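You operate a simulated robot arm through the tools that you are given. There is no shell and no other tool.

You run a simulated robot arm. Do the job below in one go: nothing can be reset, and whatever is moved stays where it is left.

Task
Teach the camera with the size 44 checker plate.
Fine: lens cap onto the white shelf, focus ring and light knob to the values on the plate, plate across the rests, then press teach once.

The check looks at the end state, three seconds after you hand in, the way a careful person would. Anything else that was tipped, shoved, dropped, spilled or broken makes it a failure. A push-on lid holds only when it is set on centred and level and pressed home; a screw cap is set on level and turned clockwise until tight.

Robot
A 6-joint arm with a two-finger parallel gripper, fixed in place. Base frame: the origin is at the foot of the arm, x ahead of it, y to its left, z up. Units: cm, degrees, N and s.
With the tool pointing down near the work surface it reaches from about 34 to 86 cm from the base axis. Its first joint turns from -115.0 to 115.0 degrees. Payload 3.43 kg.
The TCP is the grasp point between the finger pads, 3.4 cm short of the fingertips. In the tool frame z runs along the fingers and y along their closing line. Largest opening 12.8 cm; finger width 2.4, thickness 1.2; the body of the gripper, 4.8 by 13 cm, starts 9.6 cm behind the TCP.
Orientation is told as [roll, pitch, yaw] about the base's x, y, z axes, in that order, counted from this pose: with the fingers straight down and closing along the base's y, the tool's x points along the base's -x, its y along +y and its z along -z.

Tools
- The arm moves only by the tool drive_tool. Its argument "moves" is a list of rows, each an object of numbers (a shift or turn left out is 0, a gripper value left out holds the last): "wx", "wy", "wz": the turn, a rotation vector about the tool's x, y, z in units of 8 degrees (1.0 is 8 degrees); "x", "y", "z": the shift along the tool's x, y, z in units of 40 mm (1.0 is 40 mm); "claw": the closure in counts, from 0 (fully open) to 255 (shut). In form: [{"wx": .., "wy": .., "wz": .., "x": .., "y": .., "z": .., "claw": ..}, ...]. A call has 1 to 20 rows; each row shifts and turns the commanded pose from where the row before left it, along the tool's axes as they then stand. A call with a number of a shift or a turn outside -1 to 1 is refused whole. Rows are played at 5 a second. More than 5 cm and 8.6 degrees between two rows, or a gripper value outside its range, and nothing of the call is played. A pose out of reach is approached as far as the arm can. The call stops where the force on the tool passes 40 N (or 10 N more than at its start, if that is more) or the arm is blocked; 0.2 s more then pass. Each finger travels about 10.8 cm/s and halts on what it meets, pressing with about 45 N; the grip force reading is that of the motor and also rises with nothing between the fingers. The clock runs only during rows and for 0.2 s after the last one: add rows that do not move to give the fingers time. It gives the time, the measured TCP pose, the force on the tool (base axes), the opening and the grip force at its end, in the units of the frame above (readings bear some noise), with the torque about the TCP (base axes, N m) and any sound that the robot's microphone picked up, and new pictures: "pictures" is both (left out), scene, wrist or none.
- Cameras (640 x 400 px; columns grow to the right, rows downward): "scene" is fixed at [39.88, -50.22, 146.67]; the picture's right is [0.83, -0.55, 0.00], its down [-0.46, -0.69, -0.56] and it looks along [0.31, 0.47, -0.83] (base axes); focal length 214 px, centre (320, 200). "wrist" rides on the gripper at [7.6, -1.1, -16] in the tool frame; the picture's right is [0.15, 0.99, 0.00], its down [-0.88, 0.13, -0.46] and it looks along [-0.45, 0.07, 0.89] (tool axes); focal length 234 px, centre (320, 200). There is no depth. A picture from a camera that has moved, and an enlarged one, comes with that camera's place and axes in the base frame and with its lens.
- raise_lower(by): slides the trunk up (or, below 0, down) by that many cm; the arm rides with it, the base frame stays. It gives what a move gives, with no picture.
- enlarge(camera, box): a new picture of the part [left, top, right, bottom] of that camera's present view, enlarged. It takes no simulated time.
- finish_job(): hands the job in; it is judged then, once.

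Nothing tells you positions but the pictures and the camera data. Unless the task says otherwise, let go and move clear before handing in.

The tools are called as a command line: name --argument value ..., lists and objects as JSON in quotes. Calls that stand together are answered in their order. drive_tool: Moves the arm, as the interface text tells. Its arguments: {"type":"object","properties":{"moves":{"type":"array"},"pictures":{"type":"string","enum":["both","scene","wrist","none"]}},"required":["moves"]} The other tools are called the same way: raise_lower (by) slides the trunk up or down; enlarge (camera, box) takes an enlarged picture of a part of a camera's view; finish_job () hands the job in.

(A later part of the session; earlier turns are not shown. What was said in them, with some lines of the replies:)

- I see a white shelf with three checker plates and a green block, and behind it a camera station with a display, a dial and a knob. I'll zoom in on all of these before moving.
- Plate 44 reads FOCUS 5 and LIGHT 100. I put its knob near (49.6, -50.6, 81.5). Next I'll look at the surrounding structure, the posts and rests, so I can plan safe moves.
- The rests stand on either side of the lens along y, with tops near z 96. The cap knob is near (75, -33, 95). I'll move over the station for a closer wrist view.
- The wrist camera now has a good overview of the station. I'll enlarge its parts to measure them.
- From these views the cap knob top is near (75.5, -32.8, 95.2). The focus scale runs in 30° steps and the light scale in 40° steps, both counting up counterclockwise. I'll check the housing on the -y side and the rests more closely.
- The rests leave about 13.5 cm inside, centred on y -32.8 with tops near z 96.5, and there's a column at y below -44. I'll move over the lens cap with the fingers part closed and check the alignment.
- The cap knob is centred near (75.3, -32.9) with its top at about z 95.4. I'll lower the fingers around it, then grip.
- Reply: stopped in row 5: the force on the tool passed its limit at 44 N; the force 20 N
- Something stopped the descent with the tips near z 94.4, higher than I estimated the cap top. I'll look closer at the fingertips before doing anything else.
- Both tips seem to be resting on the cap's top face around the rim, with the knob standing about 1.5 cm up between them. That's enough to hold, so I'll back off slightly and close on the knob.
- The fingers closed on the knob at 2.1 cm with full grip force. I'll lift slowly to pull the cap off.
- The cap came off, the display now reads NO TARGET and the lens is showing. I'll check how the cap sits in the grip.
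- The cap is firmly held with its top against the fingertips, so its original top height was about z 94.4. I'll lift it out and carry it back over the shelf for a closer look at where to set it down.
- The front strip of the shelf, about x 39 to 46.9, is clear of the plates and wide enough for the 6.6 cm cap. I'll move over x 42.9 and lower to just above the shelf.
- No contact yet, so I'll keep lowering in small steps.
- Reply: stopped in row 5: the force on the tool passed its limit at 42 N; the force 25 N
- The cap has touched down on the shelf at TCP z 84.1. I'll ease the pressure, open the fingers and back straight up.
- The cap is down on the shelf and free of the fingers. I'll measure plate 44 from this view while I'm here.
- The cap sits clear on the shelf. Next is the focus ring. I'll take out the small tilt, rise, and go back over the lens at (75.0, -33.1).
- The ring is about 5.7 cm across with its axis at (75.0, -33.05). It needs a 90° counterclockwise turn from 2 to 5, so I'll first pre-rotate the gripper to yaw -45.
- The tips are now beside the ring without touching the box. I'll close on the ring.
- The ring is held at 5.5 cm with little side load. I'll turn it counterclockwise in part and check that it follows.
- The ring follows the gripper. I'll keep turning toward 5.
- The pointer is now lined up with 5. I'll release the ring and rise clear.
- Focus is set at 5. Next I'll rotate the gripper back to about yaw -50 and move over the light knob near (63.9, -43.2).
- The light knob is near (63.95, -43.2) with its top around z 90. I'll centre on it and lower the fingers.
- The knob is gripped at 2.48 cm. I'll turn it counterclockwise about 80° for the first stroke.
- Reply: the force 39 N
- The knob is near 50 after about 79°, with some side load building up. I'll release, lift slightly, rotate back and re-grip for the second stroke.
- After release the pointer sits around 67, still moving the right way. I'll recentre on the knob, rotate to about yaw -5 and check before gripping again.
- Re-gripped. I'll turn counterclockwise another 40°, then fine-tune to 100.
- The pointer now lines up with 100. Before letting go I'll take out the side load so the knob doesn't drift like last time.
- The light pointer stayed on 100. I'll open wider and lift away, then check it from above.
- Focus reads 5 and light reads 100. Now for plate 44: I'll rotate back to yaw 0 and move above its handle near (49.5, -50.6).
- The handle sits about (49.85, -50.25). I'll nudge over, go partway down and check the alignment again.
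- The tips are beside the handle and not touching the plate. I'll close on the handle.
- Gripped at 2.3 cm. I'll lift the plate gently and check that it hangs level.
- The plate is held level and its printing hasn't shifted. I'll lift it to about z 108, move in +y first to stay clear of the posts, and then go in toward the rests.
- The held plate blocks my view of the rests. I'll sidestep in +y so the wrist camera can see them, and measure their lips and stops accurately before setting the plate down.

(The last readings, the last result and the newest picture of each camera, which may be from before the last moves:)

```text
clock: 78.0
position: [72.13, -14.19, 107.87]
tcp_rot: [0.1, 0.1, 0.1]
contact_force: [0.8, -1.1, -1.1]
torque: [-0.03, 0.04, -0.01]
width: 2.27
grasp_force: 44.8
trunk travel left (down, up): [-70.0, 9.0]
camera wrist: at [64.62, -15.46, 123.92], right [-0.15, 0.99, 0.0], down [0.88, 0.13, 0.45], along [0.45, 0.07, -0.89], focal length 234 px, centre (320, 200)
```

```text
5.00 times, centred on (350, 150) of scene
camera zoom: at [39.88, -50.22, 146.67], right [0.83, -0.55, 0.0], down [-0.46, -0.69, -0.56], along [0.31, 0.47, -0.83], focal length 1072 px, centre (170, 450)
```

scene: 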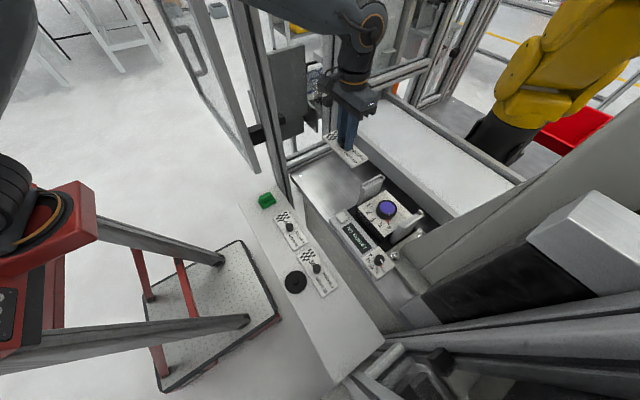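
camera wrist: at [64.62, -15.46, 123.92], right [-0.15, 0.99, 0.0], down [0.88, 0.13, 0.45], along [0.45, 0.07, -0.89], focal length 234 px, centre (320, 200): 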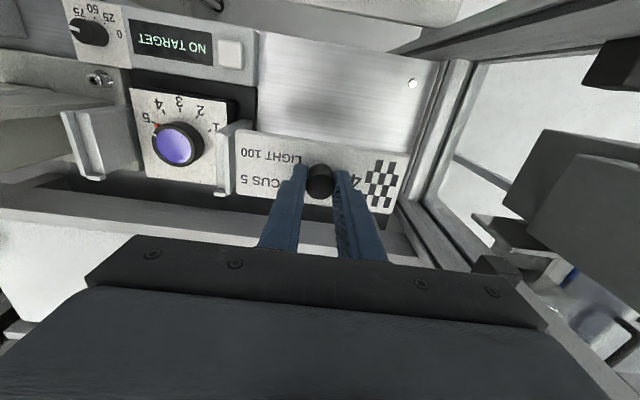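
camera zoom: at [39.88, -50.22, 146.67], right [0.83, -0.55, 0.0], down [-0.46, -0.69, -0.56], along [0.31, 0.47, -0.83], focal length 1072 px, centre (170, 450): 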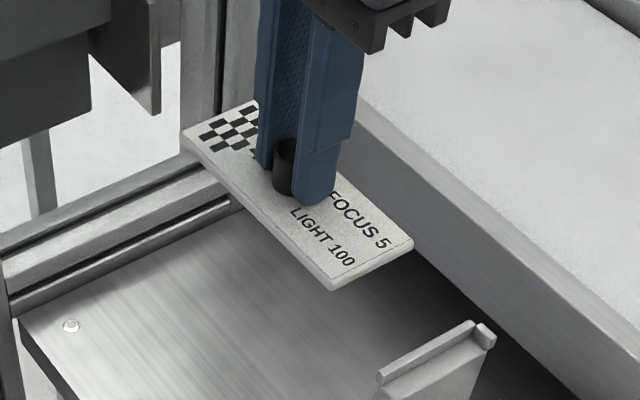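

The rests are now well measured. The ledges run x 71.45 to 78.5 at z about 97.4. The lips are at y -25.0 and -41.1, so the seat is centred on (75.0, -33.0). I'll bring the plate over that point.

drive_tool --moves '[{"y": -0.4, "x": -0.05}, {"y": -0.65, "x": -0.1}, {"y": -0.65, "x": -0.1}, {"y": -0.65, "x": -0.1}, {"y": -0.65, "x": -0.1}, {"y": -0.65, "x": -0.1}, {"y": -0.65, "x": -0.1}, {"y": -0.41, "x": -0.09}, {}, {}]' --pictures "both"

enlarge --camera "wrist" --box '[220, 100, 420, 230]'

enlarge --camera "scene" --box '[345, 140, 445, 240]'

```text
clock: 80.2
position: [75.3, -33.13, 107.88]
tcp_rot: [0.2, 0.0, 0.1]
contact_force: [0.3, 0.3, -1.6]
torque: [0.0, 0.03, -0.01]
width: 2.23
grasp_force: 44.8
trunk travel left (down, up): [-70.0, 9.0]
camera wrist: at [67.6, -34.31, 123.93], right [-0.15, 0.99, 0.0], down [0.88, 0.13, 0.45], along [0.45, 0.07, -0.89], focal length 234 px, centre (320, 200)
```

scene: 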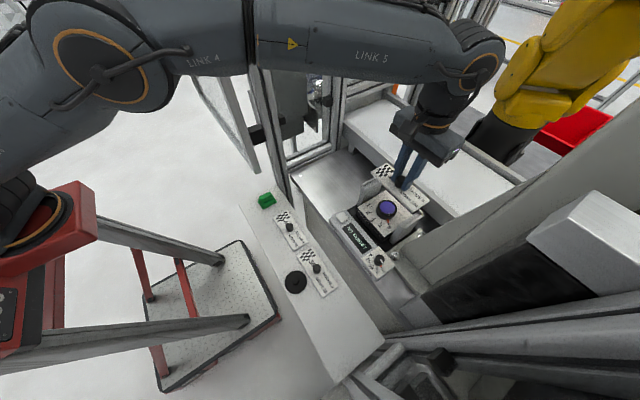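
wrist: 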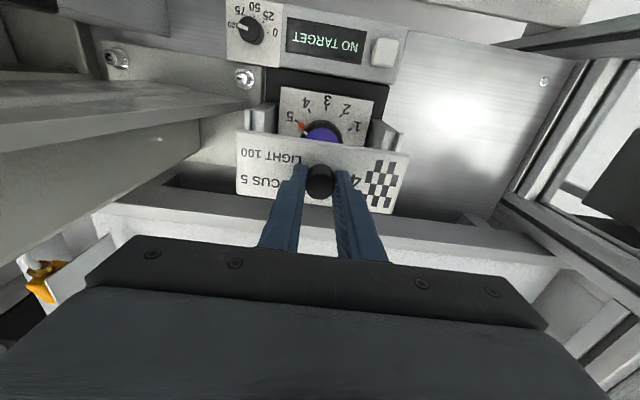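

```text
3.08 times, centred on (320, 165) of wrist
camera zoom: at [67.6, -34.31, 123.93], right [-0.15, 0.99, 0.0], down [0.88, 0.13, 0.45], along [0.45, 0.07, -0.89], focal length 720 px, centre (320, 308)
```

zoom: 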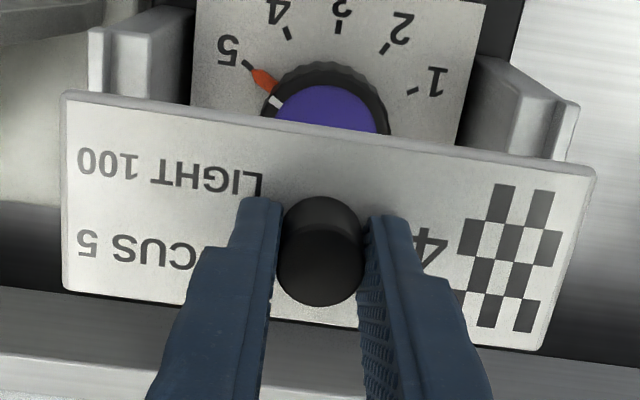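

```text
4.00 times, centred on (395, 190) of scene
camera zoom: at [39.88, -50.22, 146.67], right [0.83, -0.55, 0.0], down [-0.46, -0.69, -0.56], along [0.31, 0.47, -0.83], focal length 858 px, centre (20, 240)
```

zoom: 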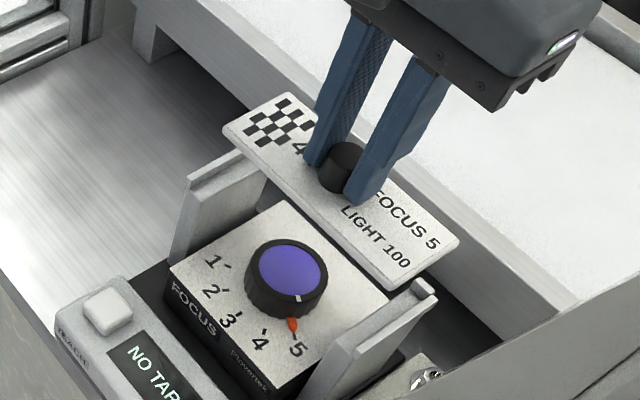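

drive_tool --moves '[{"x": 0.04, "y": 0.02, "z": 0.2}, {"z": 0.4}, {"z": 0.3}, {"z": 0.15}, {}]' --pictures "both"

enlarge --camera "wrist" --box '[220, 100, 420, 230]'

enlarge --camera "scene" --box '[345, 150, 445, 240]'

```text
clock: 81.5
position: [75.07, -32.86, 103.73]
tcp_rot: [0.1, 0.1, 0.1]
contact_force: [-0.7, 0.2, -1.0]
torque: [0.01, 0.02, 0.01]
width: 2.28
grasp_force: 45.2
trunk travel left (down, up): [-70.0, 9.0]
camera wrist: at [67.47, -34.16, 119.7], right [-0.15, 0.99, 0.0], down [0.88, 0.13, 0.45], along [0.45, 0.07, -0.89], focal length 234 px, centre (320, 200)
```

scene: 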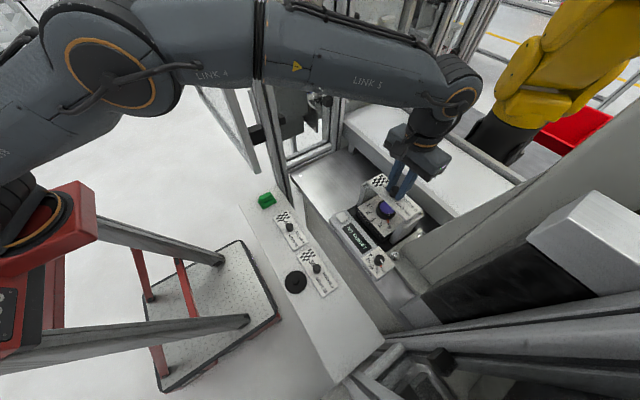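
wrist: 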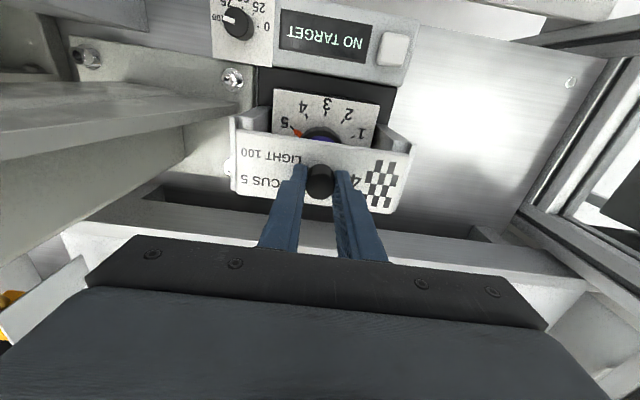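

```text
3.08 times, centred on (320, 165) of wrist
camera zoom: at [67.47, -34.16, 119.7], right [-0.15, 0.99, 0.0], down [0.88, 0.13, 0.45], along [0.45, 0.07, -0.89], focal length 720 px, centre (320, 308)
```

zoom: 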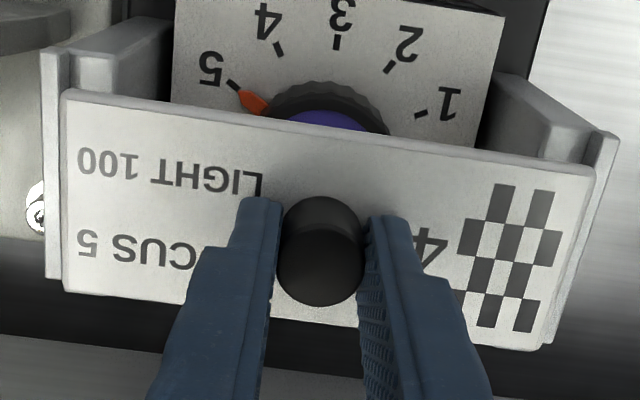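

```text
4.44 times, centred on (395, 195) of scene
camera zoom: at [39.88, -50.22, 146.67], right [0.83, -0.55, 0.0], down [-0.46, -0.69, -0.56], along [0.31, 0.47, -0.83], focal length 953 px, centre (-13, 222)
```

zoom: 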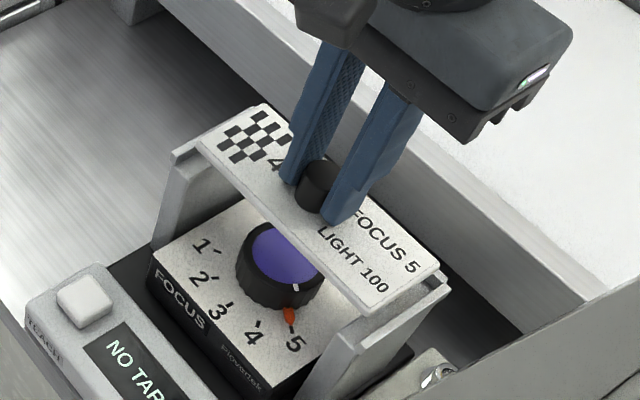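

drive_tool --moves '[{"x": 0.02, "z": 0.15}, {"z": 0.1}, {"z": 0.07}, {}]' --pictures "wrist"

enlarge --camera "wrist" --box '[220, 100, 420, 230]'

enlarge --camera "scene" --box '[355, 165, 425, 235]'

```text
clock: 82.5
position: [74.93, -32.89, 102.38]
tcp_rot: [0.1, 0.1, 0.1]
contact_force: [0.5, -0.3, -0.6]
torque: [0.01, -0.01, -0.02]
width: 2.28
grasp_force: 45.0
trunk travel left (down, up): [-70.0, 9.0]
camera wrist: at [67.38, -34.22, 118.4], right [-0.15, 0.99, 0.0], down [0.88, 0.13, 0.45], along [0.45, 0.07, -0.89], focal length 234 px, centre (320, 200)
```

wrist: 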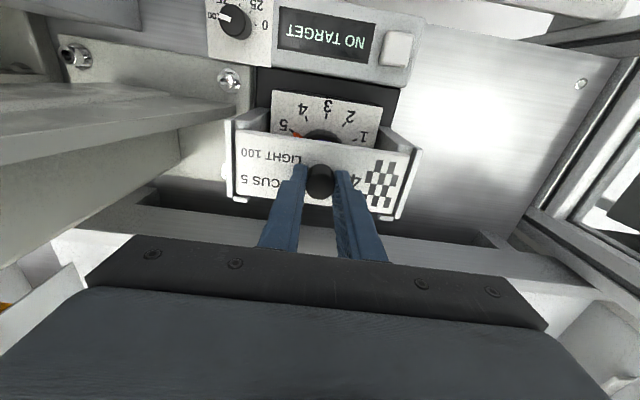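

```text
3.08 times, centred on (320, 165) of wrist
camera zoom: at [67.38, -34.22, 118.4], right [-0.15, 0.99, 0.0], down [0.88, 0.13, 0.45], along [0.45, 0.07, -0.89], focal length 720 px, centre (320, 308)
```

zoom: 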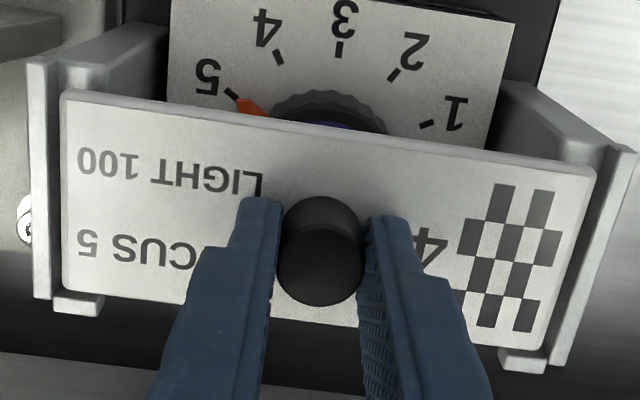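

```text
5.71 times, centred on (390, 200) of scene
camera zoom: at [39.88, -50.22, 146.67], right [0.83, -0.55, 0.0], down [-0.46, -0.69, -0.56], along [0.31, 0.47, -0.83], focal length 1226 px, centre (-80, 200)
```

zoom: 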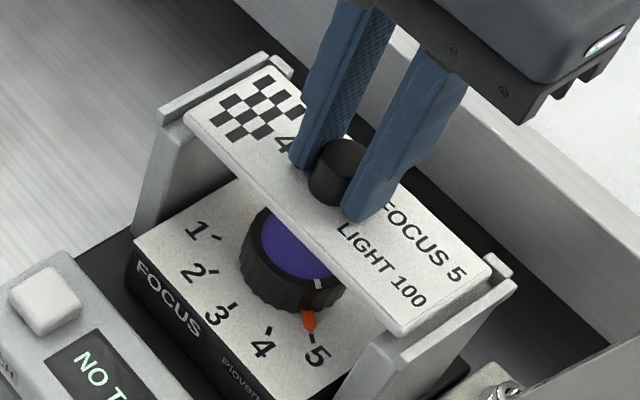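

The plate sits between the lips and in front of the stops. I'll lower it gently until it seats.

drive_tool --moves '[{"z": 0.04}, {"z": 0.04}, {"z": 0.04}, {}]' --pictures "none"

```text
clock: 83.5
position: [75.1, -33.04, 101.93]
tcp_rot: [0.2, 0.1, 0.1]
contact_force: [-0.2, -0.2, -1.2]
torque: [-0.03, -0.03, 0.0]
width: 2.29
grasp_force: 44.7
trunk travel left (down, up): [-70.0, 9.0]
```

drive_tool --moves '[{"z": 0.03}, {"z": 0.03}, {"z": 0.03}, {}]' --pictures "none"

```text
clock: 84.5
position: [75.12, -32.82, 101.55]
tcp_rot: [0.1, 0.1, 0.1]
contact_force: [-0.2, 0.4, 1.1]
torque: [-0.22, -0.02, -0.06]
width: 2.28
grasp_force: 45.1
trunk travel left (down, up): [-70.0, 9.0]
```

drive_tool --moves '[{"z": 0.015}, {"z": 0.015}, {}]' --pictures "wrist"

enlarge --camera "wrist" --box '[220, 100, 420, 230]'

enlarge --camera "scene" --box '[355, 165, 425, 235]'

```text
clock: 85.2
position: [75.1, -33.02, 101.59]
tcp_rot: [0.1, -0.1, 0.1]
contact_force: [0.1, 1.7, 12.0]
torque: [-0.31, 0.39, -0.03]
width: 2.24
grasp_force: 44.7
trunk travel left (down, up): [-70.0, 9.0]
camera wrist: at [67.39, -34.19, 117.59], right [-0.15, 0.99, 0.0], down [0.88, 0.13, 0.46], along [0.45, 0.07, -0.89], focal length 234 px, centre (320, 200)
```

wrist: 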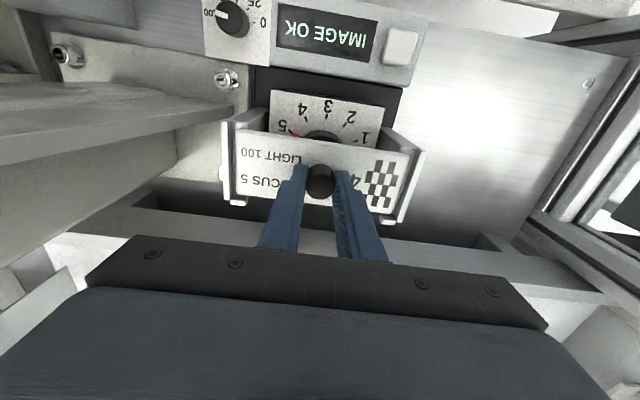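

```text
3.08 times, centred on (320, 165) of wrist
camera zoom: at [67.39, -34.19, 117.59], right [-0.15, 0.99, 0.0], down [0.88, 0.13, 0.46], along [0.45, 0.07, -0.89], focal length 720 px, centre (320, 308)
```

zoom: 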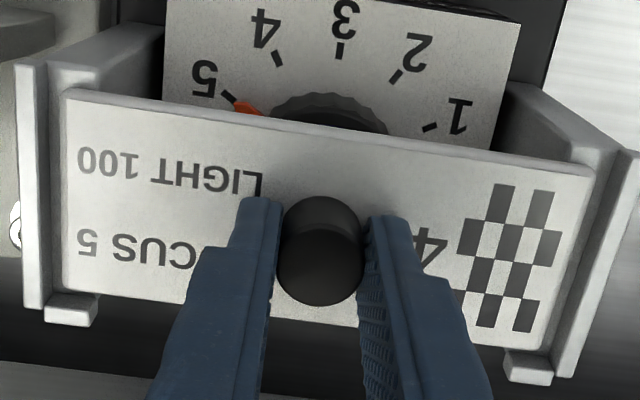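

```text
5.71 times, centred on (390, 200) of scene
camera zoom: at [39.88, -50.22, 146.67], right [0.83, -0.55, 0.0], down [-0.46, -0.69, -0.56], along [0.31, 0.47, -0.83], focal length 1226 px, centre (-80, 200)
```

zoom: 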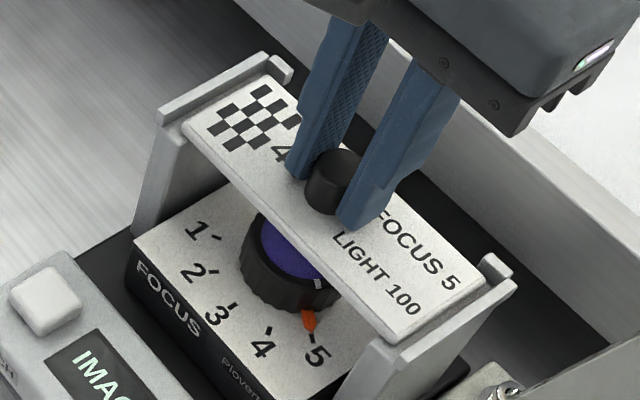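

The display now reads IMAGE OK and the plate is seated. I'll release the handle gently.

drive_tool --moves '[{"claw": 214}, {"claw": 210}, {"claw": 207}, {"claw": 204}, {"claw": 198}, {"claw": 185}, {"claw": 165}, {"claw": 155}, {}]' --pictures "wrist"

enlarge --camera "wrist" --box '[220, 70, 440, 230]'

```text
clock: 87.2
position: [74.96, -32.95, 101.67]
tcp_rot: [0.1, 0.1, 0.2]
contact_force: [0.0, -0.1, -0.8]
torque: [-0.02, -0.01, 0.01]
width: 5.01
grasp_force: 0.1
trunk travel left (down, up): [-70.0, 9.0]
camera wrist: at [67.41, -34.21, 117.45], right [-0.15, 0.99, 0.0], down [0.88, 0.13, 0.45], along [0.45, 0.07, -0.89], focal length 234 px, centre (320, 200)
```

wrist: 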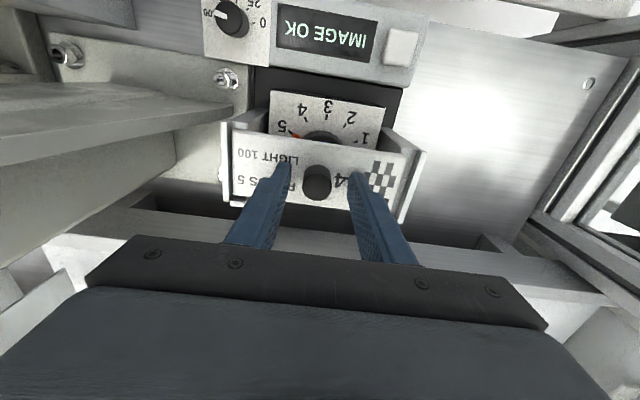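

```text
2.50 times, centred on (330, 150) of wrist
camera zoom: at [67.41, -34.21, 117.45], right [-0.15, 0.99, 0.0], down [0.88, 0.13, 0.45], along [0.45, 0.07, -0.89], focal length 585 px, centre (295, 325)
```

zoom: 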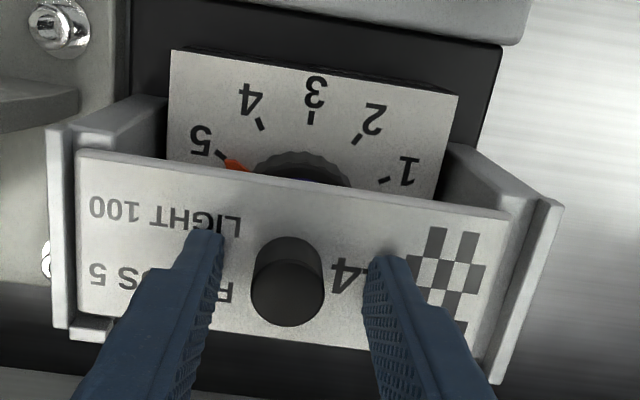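

The plate rests free on both ledges. I'll rise clear and then line up on the TEACH button.

drive_tool --moves '[{"z": -0.2}, {"z": -0.4}, {"z": -0.6}, {"z": -0.6}, {"z": -0.6}, {"z": -0.2}, {}]' --pictures "both"

enlarge --camera "wrist" --box '[220, 50, 440, 210]'

enlarge --camera "scene" --box '[330, 160, 430, 280]'

```text
clock: 88.8
position: [74.95, -33.04, 111.91]
tcp_rot: [0.1, 0.0, 0.0]
contact_force: [-0.8, -1.0, 0.0]
torque: [0.0, -0.01, -0.02]
width: 5.0
grasp_force: 0.1
trunk travel left (down, up): [-70.0, 9.0]
camera wrist: at [67.43, -34.25, 127.91], right [-0.15, 0.99, 0.0], down [0.88, 0.13, 0.45], along [0.45, 0.07, -0.89], focal length 234 px, centre (320, 200)
```

scene: 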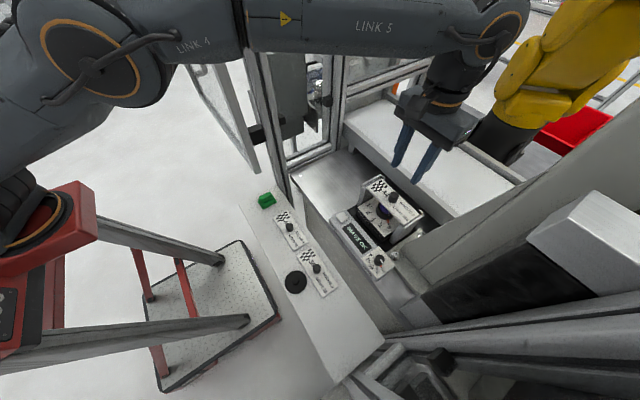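
wrist: 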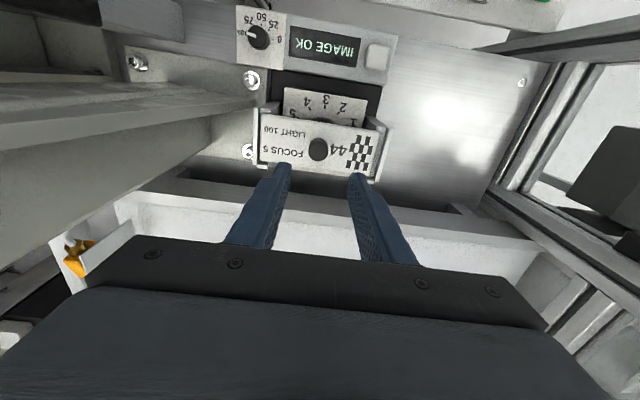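

```text
2.50 times, centred on (330, 130) of wrist
camera zoom: at [67.43, -34.25, 127.91], right [-0.15, 0.99, 0.0], down [0.88, 0.13, 0.45], along [0.45, 0.07, -0.89], focal length 585 px, centre (295, 375)
```

zoom: 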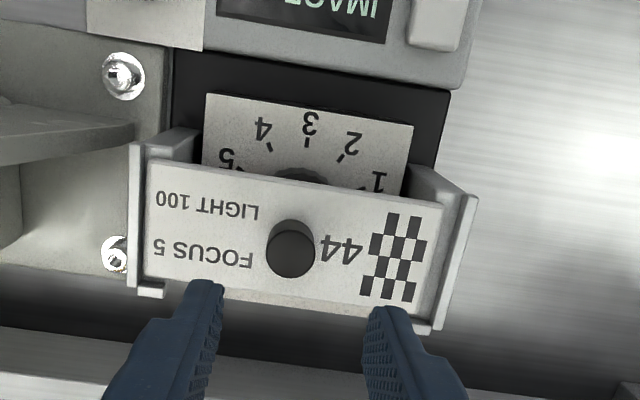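

```text
3.33 times, centred on (380, 220) of scene
camera zoom: at [39.88, -50.22, 146.67], right [0.83, -0.55, 0.0], down [-0.46, -0.69, -0.56], along [0.31, 0.47, -0.83], focal length 715 px, centre (120, 133)
```

zoom: 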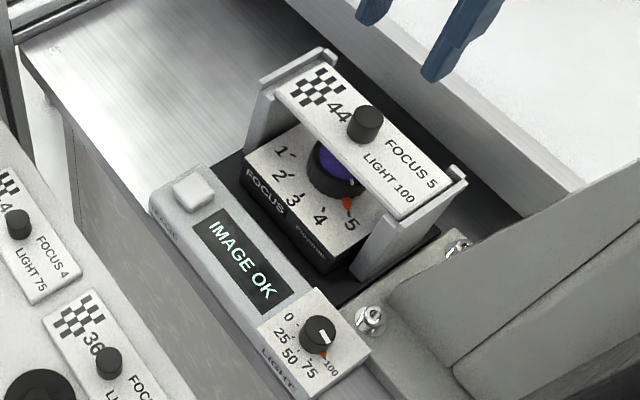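

The plate is seated between the lips with IMAGE OK showing. I'll close the fingers and move above the TEACH button near (63.3, -27).

drive_tool --moves '[{"x": 0.7, "y": 0.37, "claw": 200}, {"x": 0.75, "y": 0.38, "claw": 255}, {"x": 0.75, "y": 0.38, "claw": 255}, {"x": 0.74, "y": 0.38, "claw": 255}, {"z": 0.5}, {"z": 0.6}, {}]' --pictures "both"

enlarge --camera "wrist" --box '[250, 60, 410, 200]'

enlarge --camera "scene" --box '[330, 180, 400, 260]'

```text
clock: 90.5
position: [63.23, -26.93, 107.34]
tcp_rot: [0.1, 0.0, 0.1]
contact_force: [0.6, 0.0, -0.4]
torque: [-0.01, -0.02, 0.0]
width: 0.01
grasp_force: 32.8
trunk travel left (down, up): [-70.0, 9.0]
camera wrist: at [55.7, -28.21, 123.46], right [-0.15, 0.99, 0.0], down [0.88, 0.13, 0.45], along [0.45, 0.07, -0.89], focal length 234 px, centre (320, 200)
```

scene: 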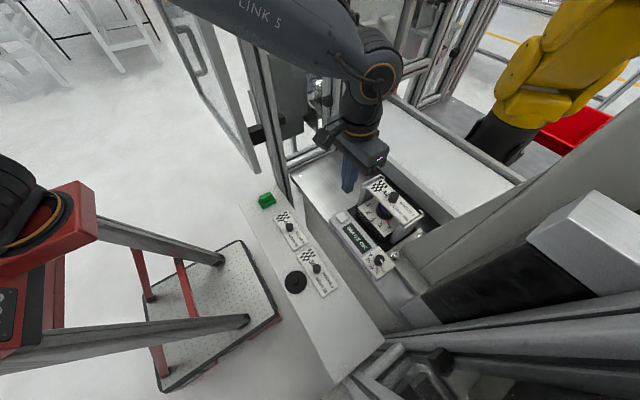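
wrist: 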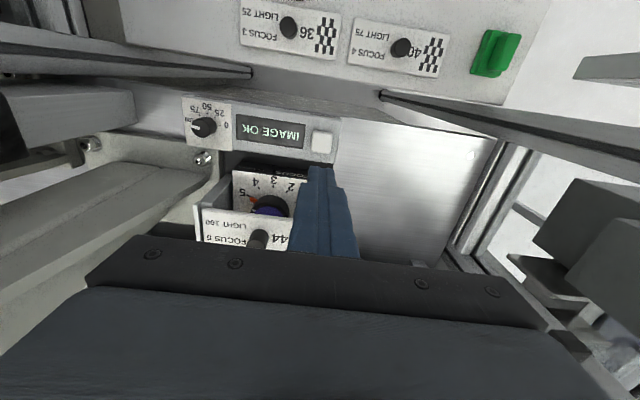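

```text
2.86 times, centred on (330, 130) of wrist
camera zoom: at [55.7, -28.21, 123.46], right [-0.15, 0.99, 0.0], down [0.88, 0.13, 0.45], along [0.45, 0.07, -0.89], focal length 669 px, centre (291, 400)
```

zoom: 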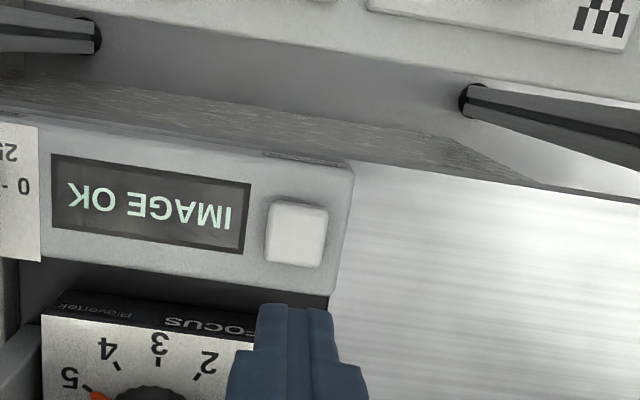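

```text
5.00 times, centred on (365, 220) of scene
camera zoom: at [39.88, -50.22, 146.67], right [0.83, -0.55, 0.0], down [-0.46, -0.69, -0.56], along [0.31, 0.47, -0.83], focal length 1072 px, centre (95, 100)
```

zoom: 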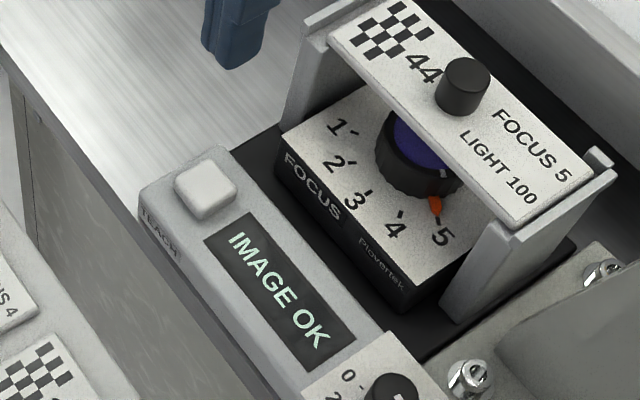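

drive_tool --moves '[{"x": -0.03, "y": 0.075, "z": 0.6}, {"z": 0.7}, {"z": 0.7}, {"z": 0.6}, {"z": 0.3}, {}]' --pictures "both"

enlarge --camera "wrist" --box '[240, 80, 400, 210]'

enlarge --camera "scene" --box '[330, 180, 400, 260]'

```text
clock: 91.8
position: [63.3, -26.63, 95.87]
tcp_rot: [0.1, 0.1, 0.0]
contact_force: [-0.9, 0.1, 0.1]
torque: [0.01, 0.01, -0.01]
width: 0.02
grasp_force: 33.1
trunk travel left (down, up): [-70.0, 9.0]
camera wrist: at [55.76, -27.91, 111.89], right [-0.15, 0.99, 0.0], down [0.88, 0.13, 0.45], along [0.45, 0.07, -0.89], focal length 234 px, centre (320, 200)
```

scene: 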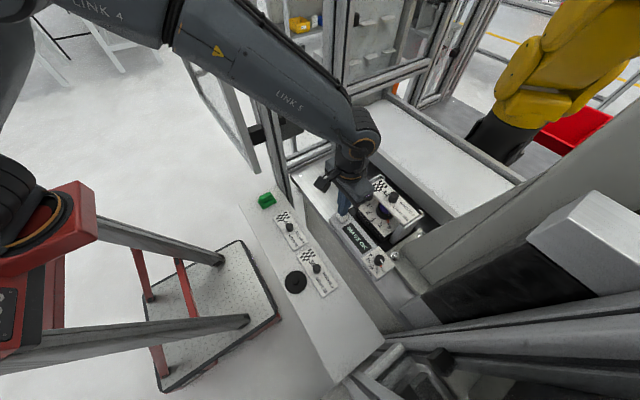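
wrist: 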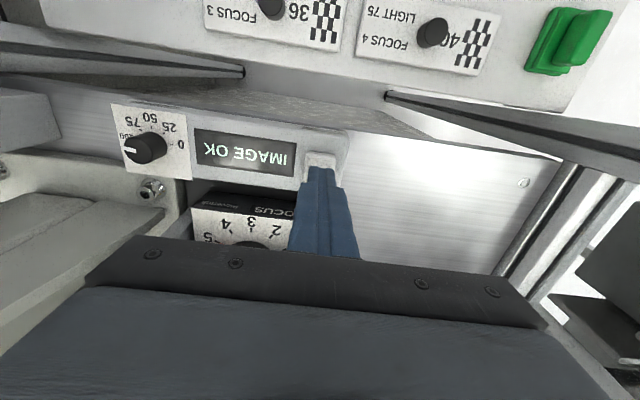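

```text
3.08 times, centred on (320, 145) of wrist
camera zoom: at [55.76, -27.91, 111.89], right [-0.15, 0.99, 0.0], down [0.88, 0.13, 0.45], along [0.45, 0.07, -0.89], focal length 720 px, centre (320, 369)
```

zoom: 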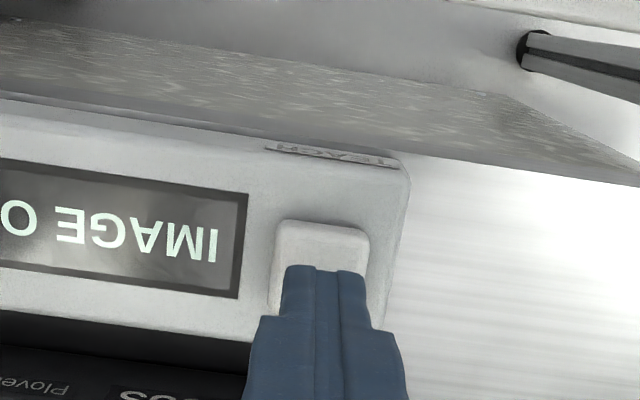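

```text
5.00 times, centred on (365, 220) of scene
camera zoom: at [39.88, -50.22, 146.67], right [0.83, -0.55, 0.0], down [-0.46, -0.69, -0.56], along [0.31, 0.47, -0.83], focal length 1072 px, centre (95, 100)
```

zoom: 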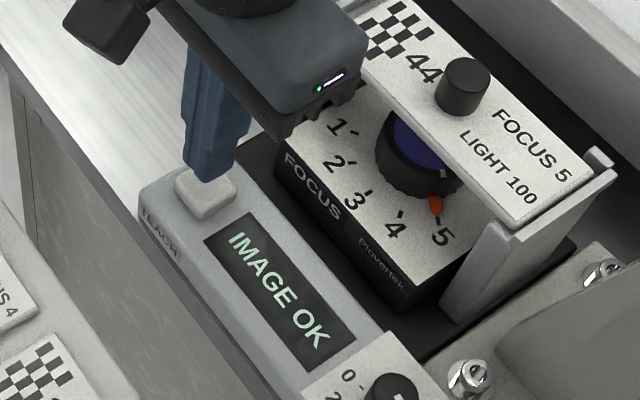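

The closed fingertips are centred over the TEACH button. I'll come down slowly to touch it.

drive_tool --moves '[{"z": 0.15}, {"z": 0.15}, {"z": 0.1}, {"z": 0.05}, {}]' --pictures "wrist"

enlarge --camera "scene" --box '[330, 190, 390, 250]'

```text
clock: 93.0
position: [63.37, -26.63, 94.15]
tcp_rot: [0.1, 0.0, 0.0]
contact_force: [0.2, 0.3, -0.6]
torque: [-0.02, 0.01, -0.05]
width: 0.0
grasp_force: 32.5
trunk travel left (down, up): [-70.0, 9.0]
camera wrist: at [55.76, -27.9, 110.1], right [-0.15, 0.99, 0.0], down [0.88, 0.13, 0.45], along [0.45, 0.07, -0.89], focal length 234 px, centre (320, 200)
```

wrist: 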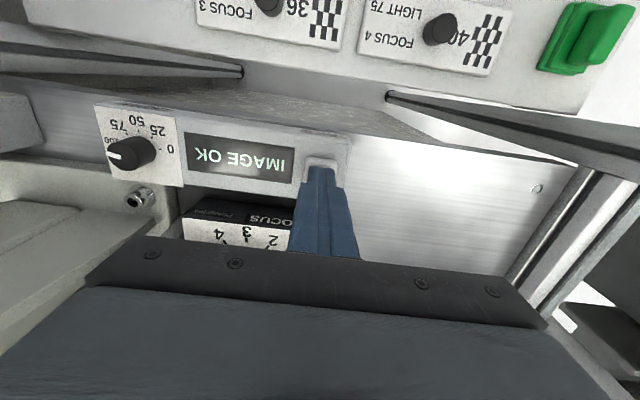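

```text
6.67 times, centred on (360, 220) of scene
camera zoom: at [39.88, -50.22, 146.67], right [0.83, -0.55, 0.0], down [-0.46, -0.69, -0.56], along [0.31, 0.47, -0.83], focal length 1430 px, centre (53, 67)
```

zoom: 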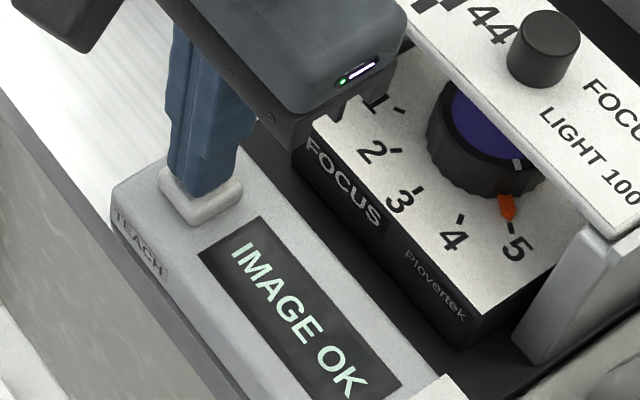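

drive_tool --moves '[{"z": 0.05}, {"z": 0.05}, {"z": 0.04}, {}]' --pictures "none"

```text
clock: 94.0
position: [63.39, -26.57, 93.53]
tcp_rot: [0.1, 0.0, 0.0]
contact_force: [0.6, -1.4, 2.2]
torque: [-0.04, 0.0, -0.01]
width: 0.02
grasp_force: 33.6
trunk travel left (down, up): [-70.0, 9.0]
```

drive_tool --moves '[{"z": 0.025}, {"z": 0.025}, {}]' --pictures "scene"

enlarge --camera "scene" --box '[330, 190, 390, 250]'

```text
clock: 94.8
position: [63.37, -26.67, 93.32]
tcp_rot: [0.0, 0.1, 0.1]
contact_force: [1.0, -0.8, 3.3]
torque: [-0.06, -0.1, -0.01]
width: 0.0
grasp_force: 33.0
trunk travel left (down, up): [-70.0, 9.0]
heard: click
```

scene: 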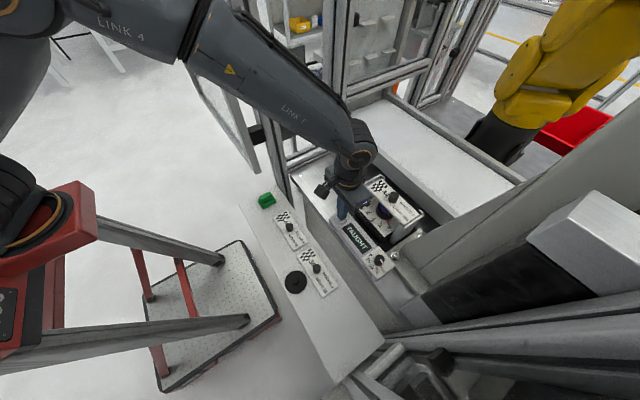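

```text
6.67 times, centred on (360, 220) of scene
camera zoom: at [39.88, -50.22, 146.67], right [0.83, -0.55, 0.0], down [-0.46, -0.69, -0.56], along [0.31, 0.47, -0.83], focal length 1430 px, centre (53, 67)
```

zoom: 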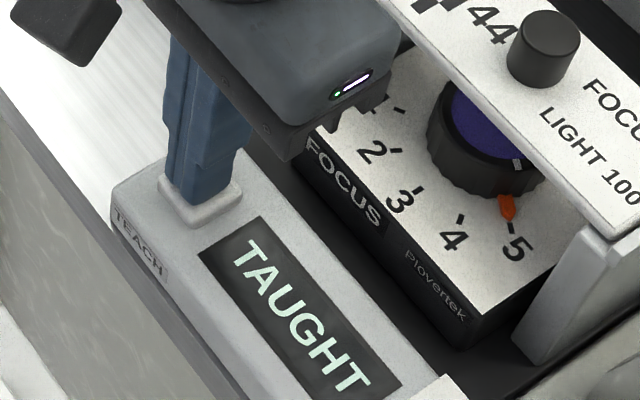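

I heard a click and the display now reads TAUGHT, so the button has been pressed once. I'll lift straight up in one smooth motion and move clear.

drive_tool --moves '[{"z": -0.3}, {"z": -0.7}, {"z": -0.8}, {"z": -0.8}, {"z": -0.8}, {"z": -0.7}, {"x": 0.4}, {"x": 0.6}, {"x": 0.6}, {}]' --pictures "both"

enlarge --camera "scene" --box '[330, 160, 430, 280]'

enlarge --camera "scene" --box '[230, 180, 400, 380]'

enlarge --camera "wrist" --box '[180, 60, 400, 260]'

```text
clock: 97.0
position: [57.02, -26.62, 109.65]
tcp_rot: [0.0, 0.2, 0.1]
contact_force: [0.4, 0.5, 0.0]
torque: [0.02, -0.01, -0.03]
width: 0.0
grasp_force: 32.9
trunk travel left (down, up): [-70.0, 9.0]
camera wrist: at [49.34, -27.9, 125.77], right [-0.15, 0.99, 0.0], down [0.88, 0.13, 0.45], along [0.45, 0.07, -0.89], focal length 234 px, centre (320, 200)
```

scene: 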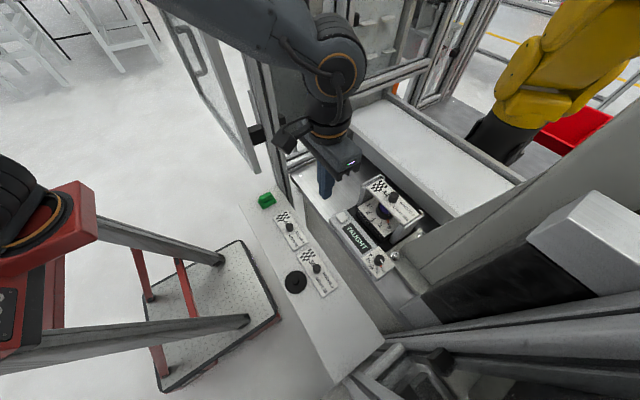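
wrist: 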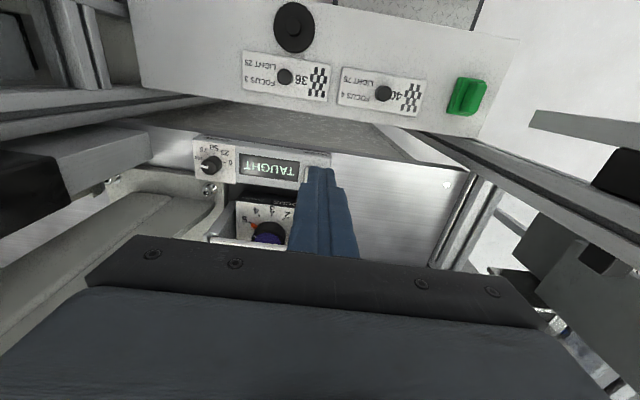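

```text
3.33 times, centred on (380, 220) of scene
camera zoom: at [39.88, -50.22, 146.67], right [0.83, -0.55, 0.0], down [-0.46, -0.69, -0.56], along [0.31, 0.47, -0.83], focal length 715 px, centre (120, 133)
```

zoom: 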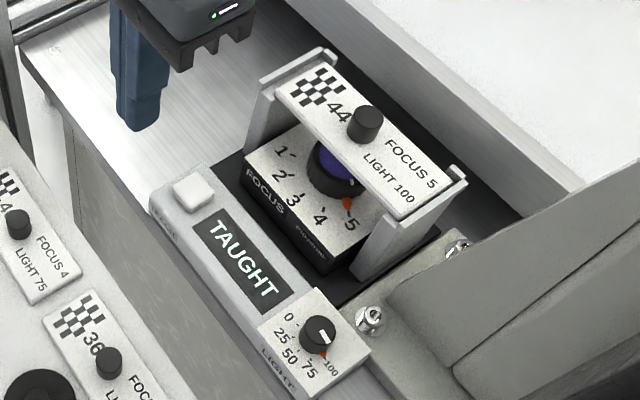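

```text
2.00 times, centred on (315, 280) of scene
camera zoom: at [39.88, -50.22, 146.67], right [0.83, -0.55, 0.0], down [-0.46, -0.69, -0.56], along [0.31, 0.47, -0.83], focal length 429 px, centre (330, 40)
```

zoom: 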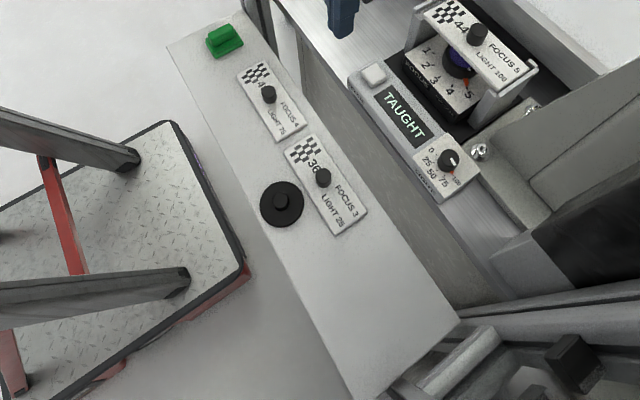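

```text
2.00 times, centred on (290, 160) of wrist
camera zoom: at [49.34, -27.9, 125.77], right [-0.15, 0.99, 0.0], down [0.88, 0.13, 0.45], along [0.45, 0.07, -0.89], focal length 468 px, centre (380, 280)
```

zoom: 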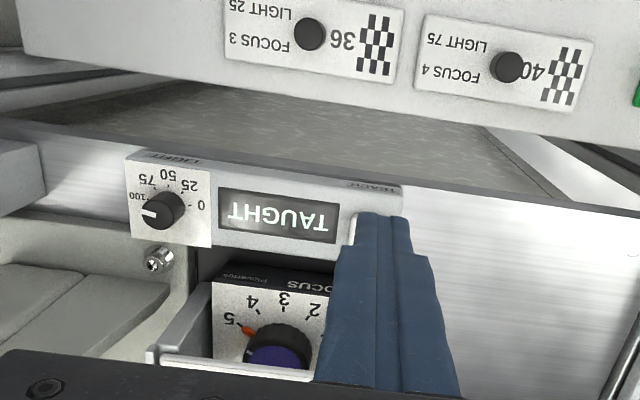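

Everything matches the job. The display reads TAUGHT, focus is at 5 and light is at 100. Plate 44 is across the rests, the lens cap is on the white shelf, and the gripper is empty and clear, so I'm handing it in.

finish_job

```text
The job is handed in.
```

The camera was taught with the size 44 plate, and the station display reads TAUGHT. The job is handed in, but I haven't seen the result of the check.

- **Lens cap:** it sits flat on the white shelf, in front of plate 36 and clear of it.
- **Focus ring:** set to 5, matching the plate.
- **Light knob:** set to 100, matching the plate. By my measurement it is within about 3° of the mark. It slipped roughly 30° between the two turns, so I set it again before going on.
- **Plate 44:** across both rests, between the lips and in front of the stops, handle up. The display showed IMAGE OK once it was down.
- **Teach button:** pressed once, with one click heard.

On the first approach to the lens cap, the fingertips landed on its rim and the arm stopped at 44 N. I saw no damage, and the cap came off cleanly afterwards. The other plates and the green block on the shelf look untouched, and the gripper was empty and clear at hand-in.
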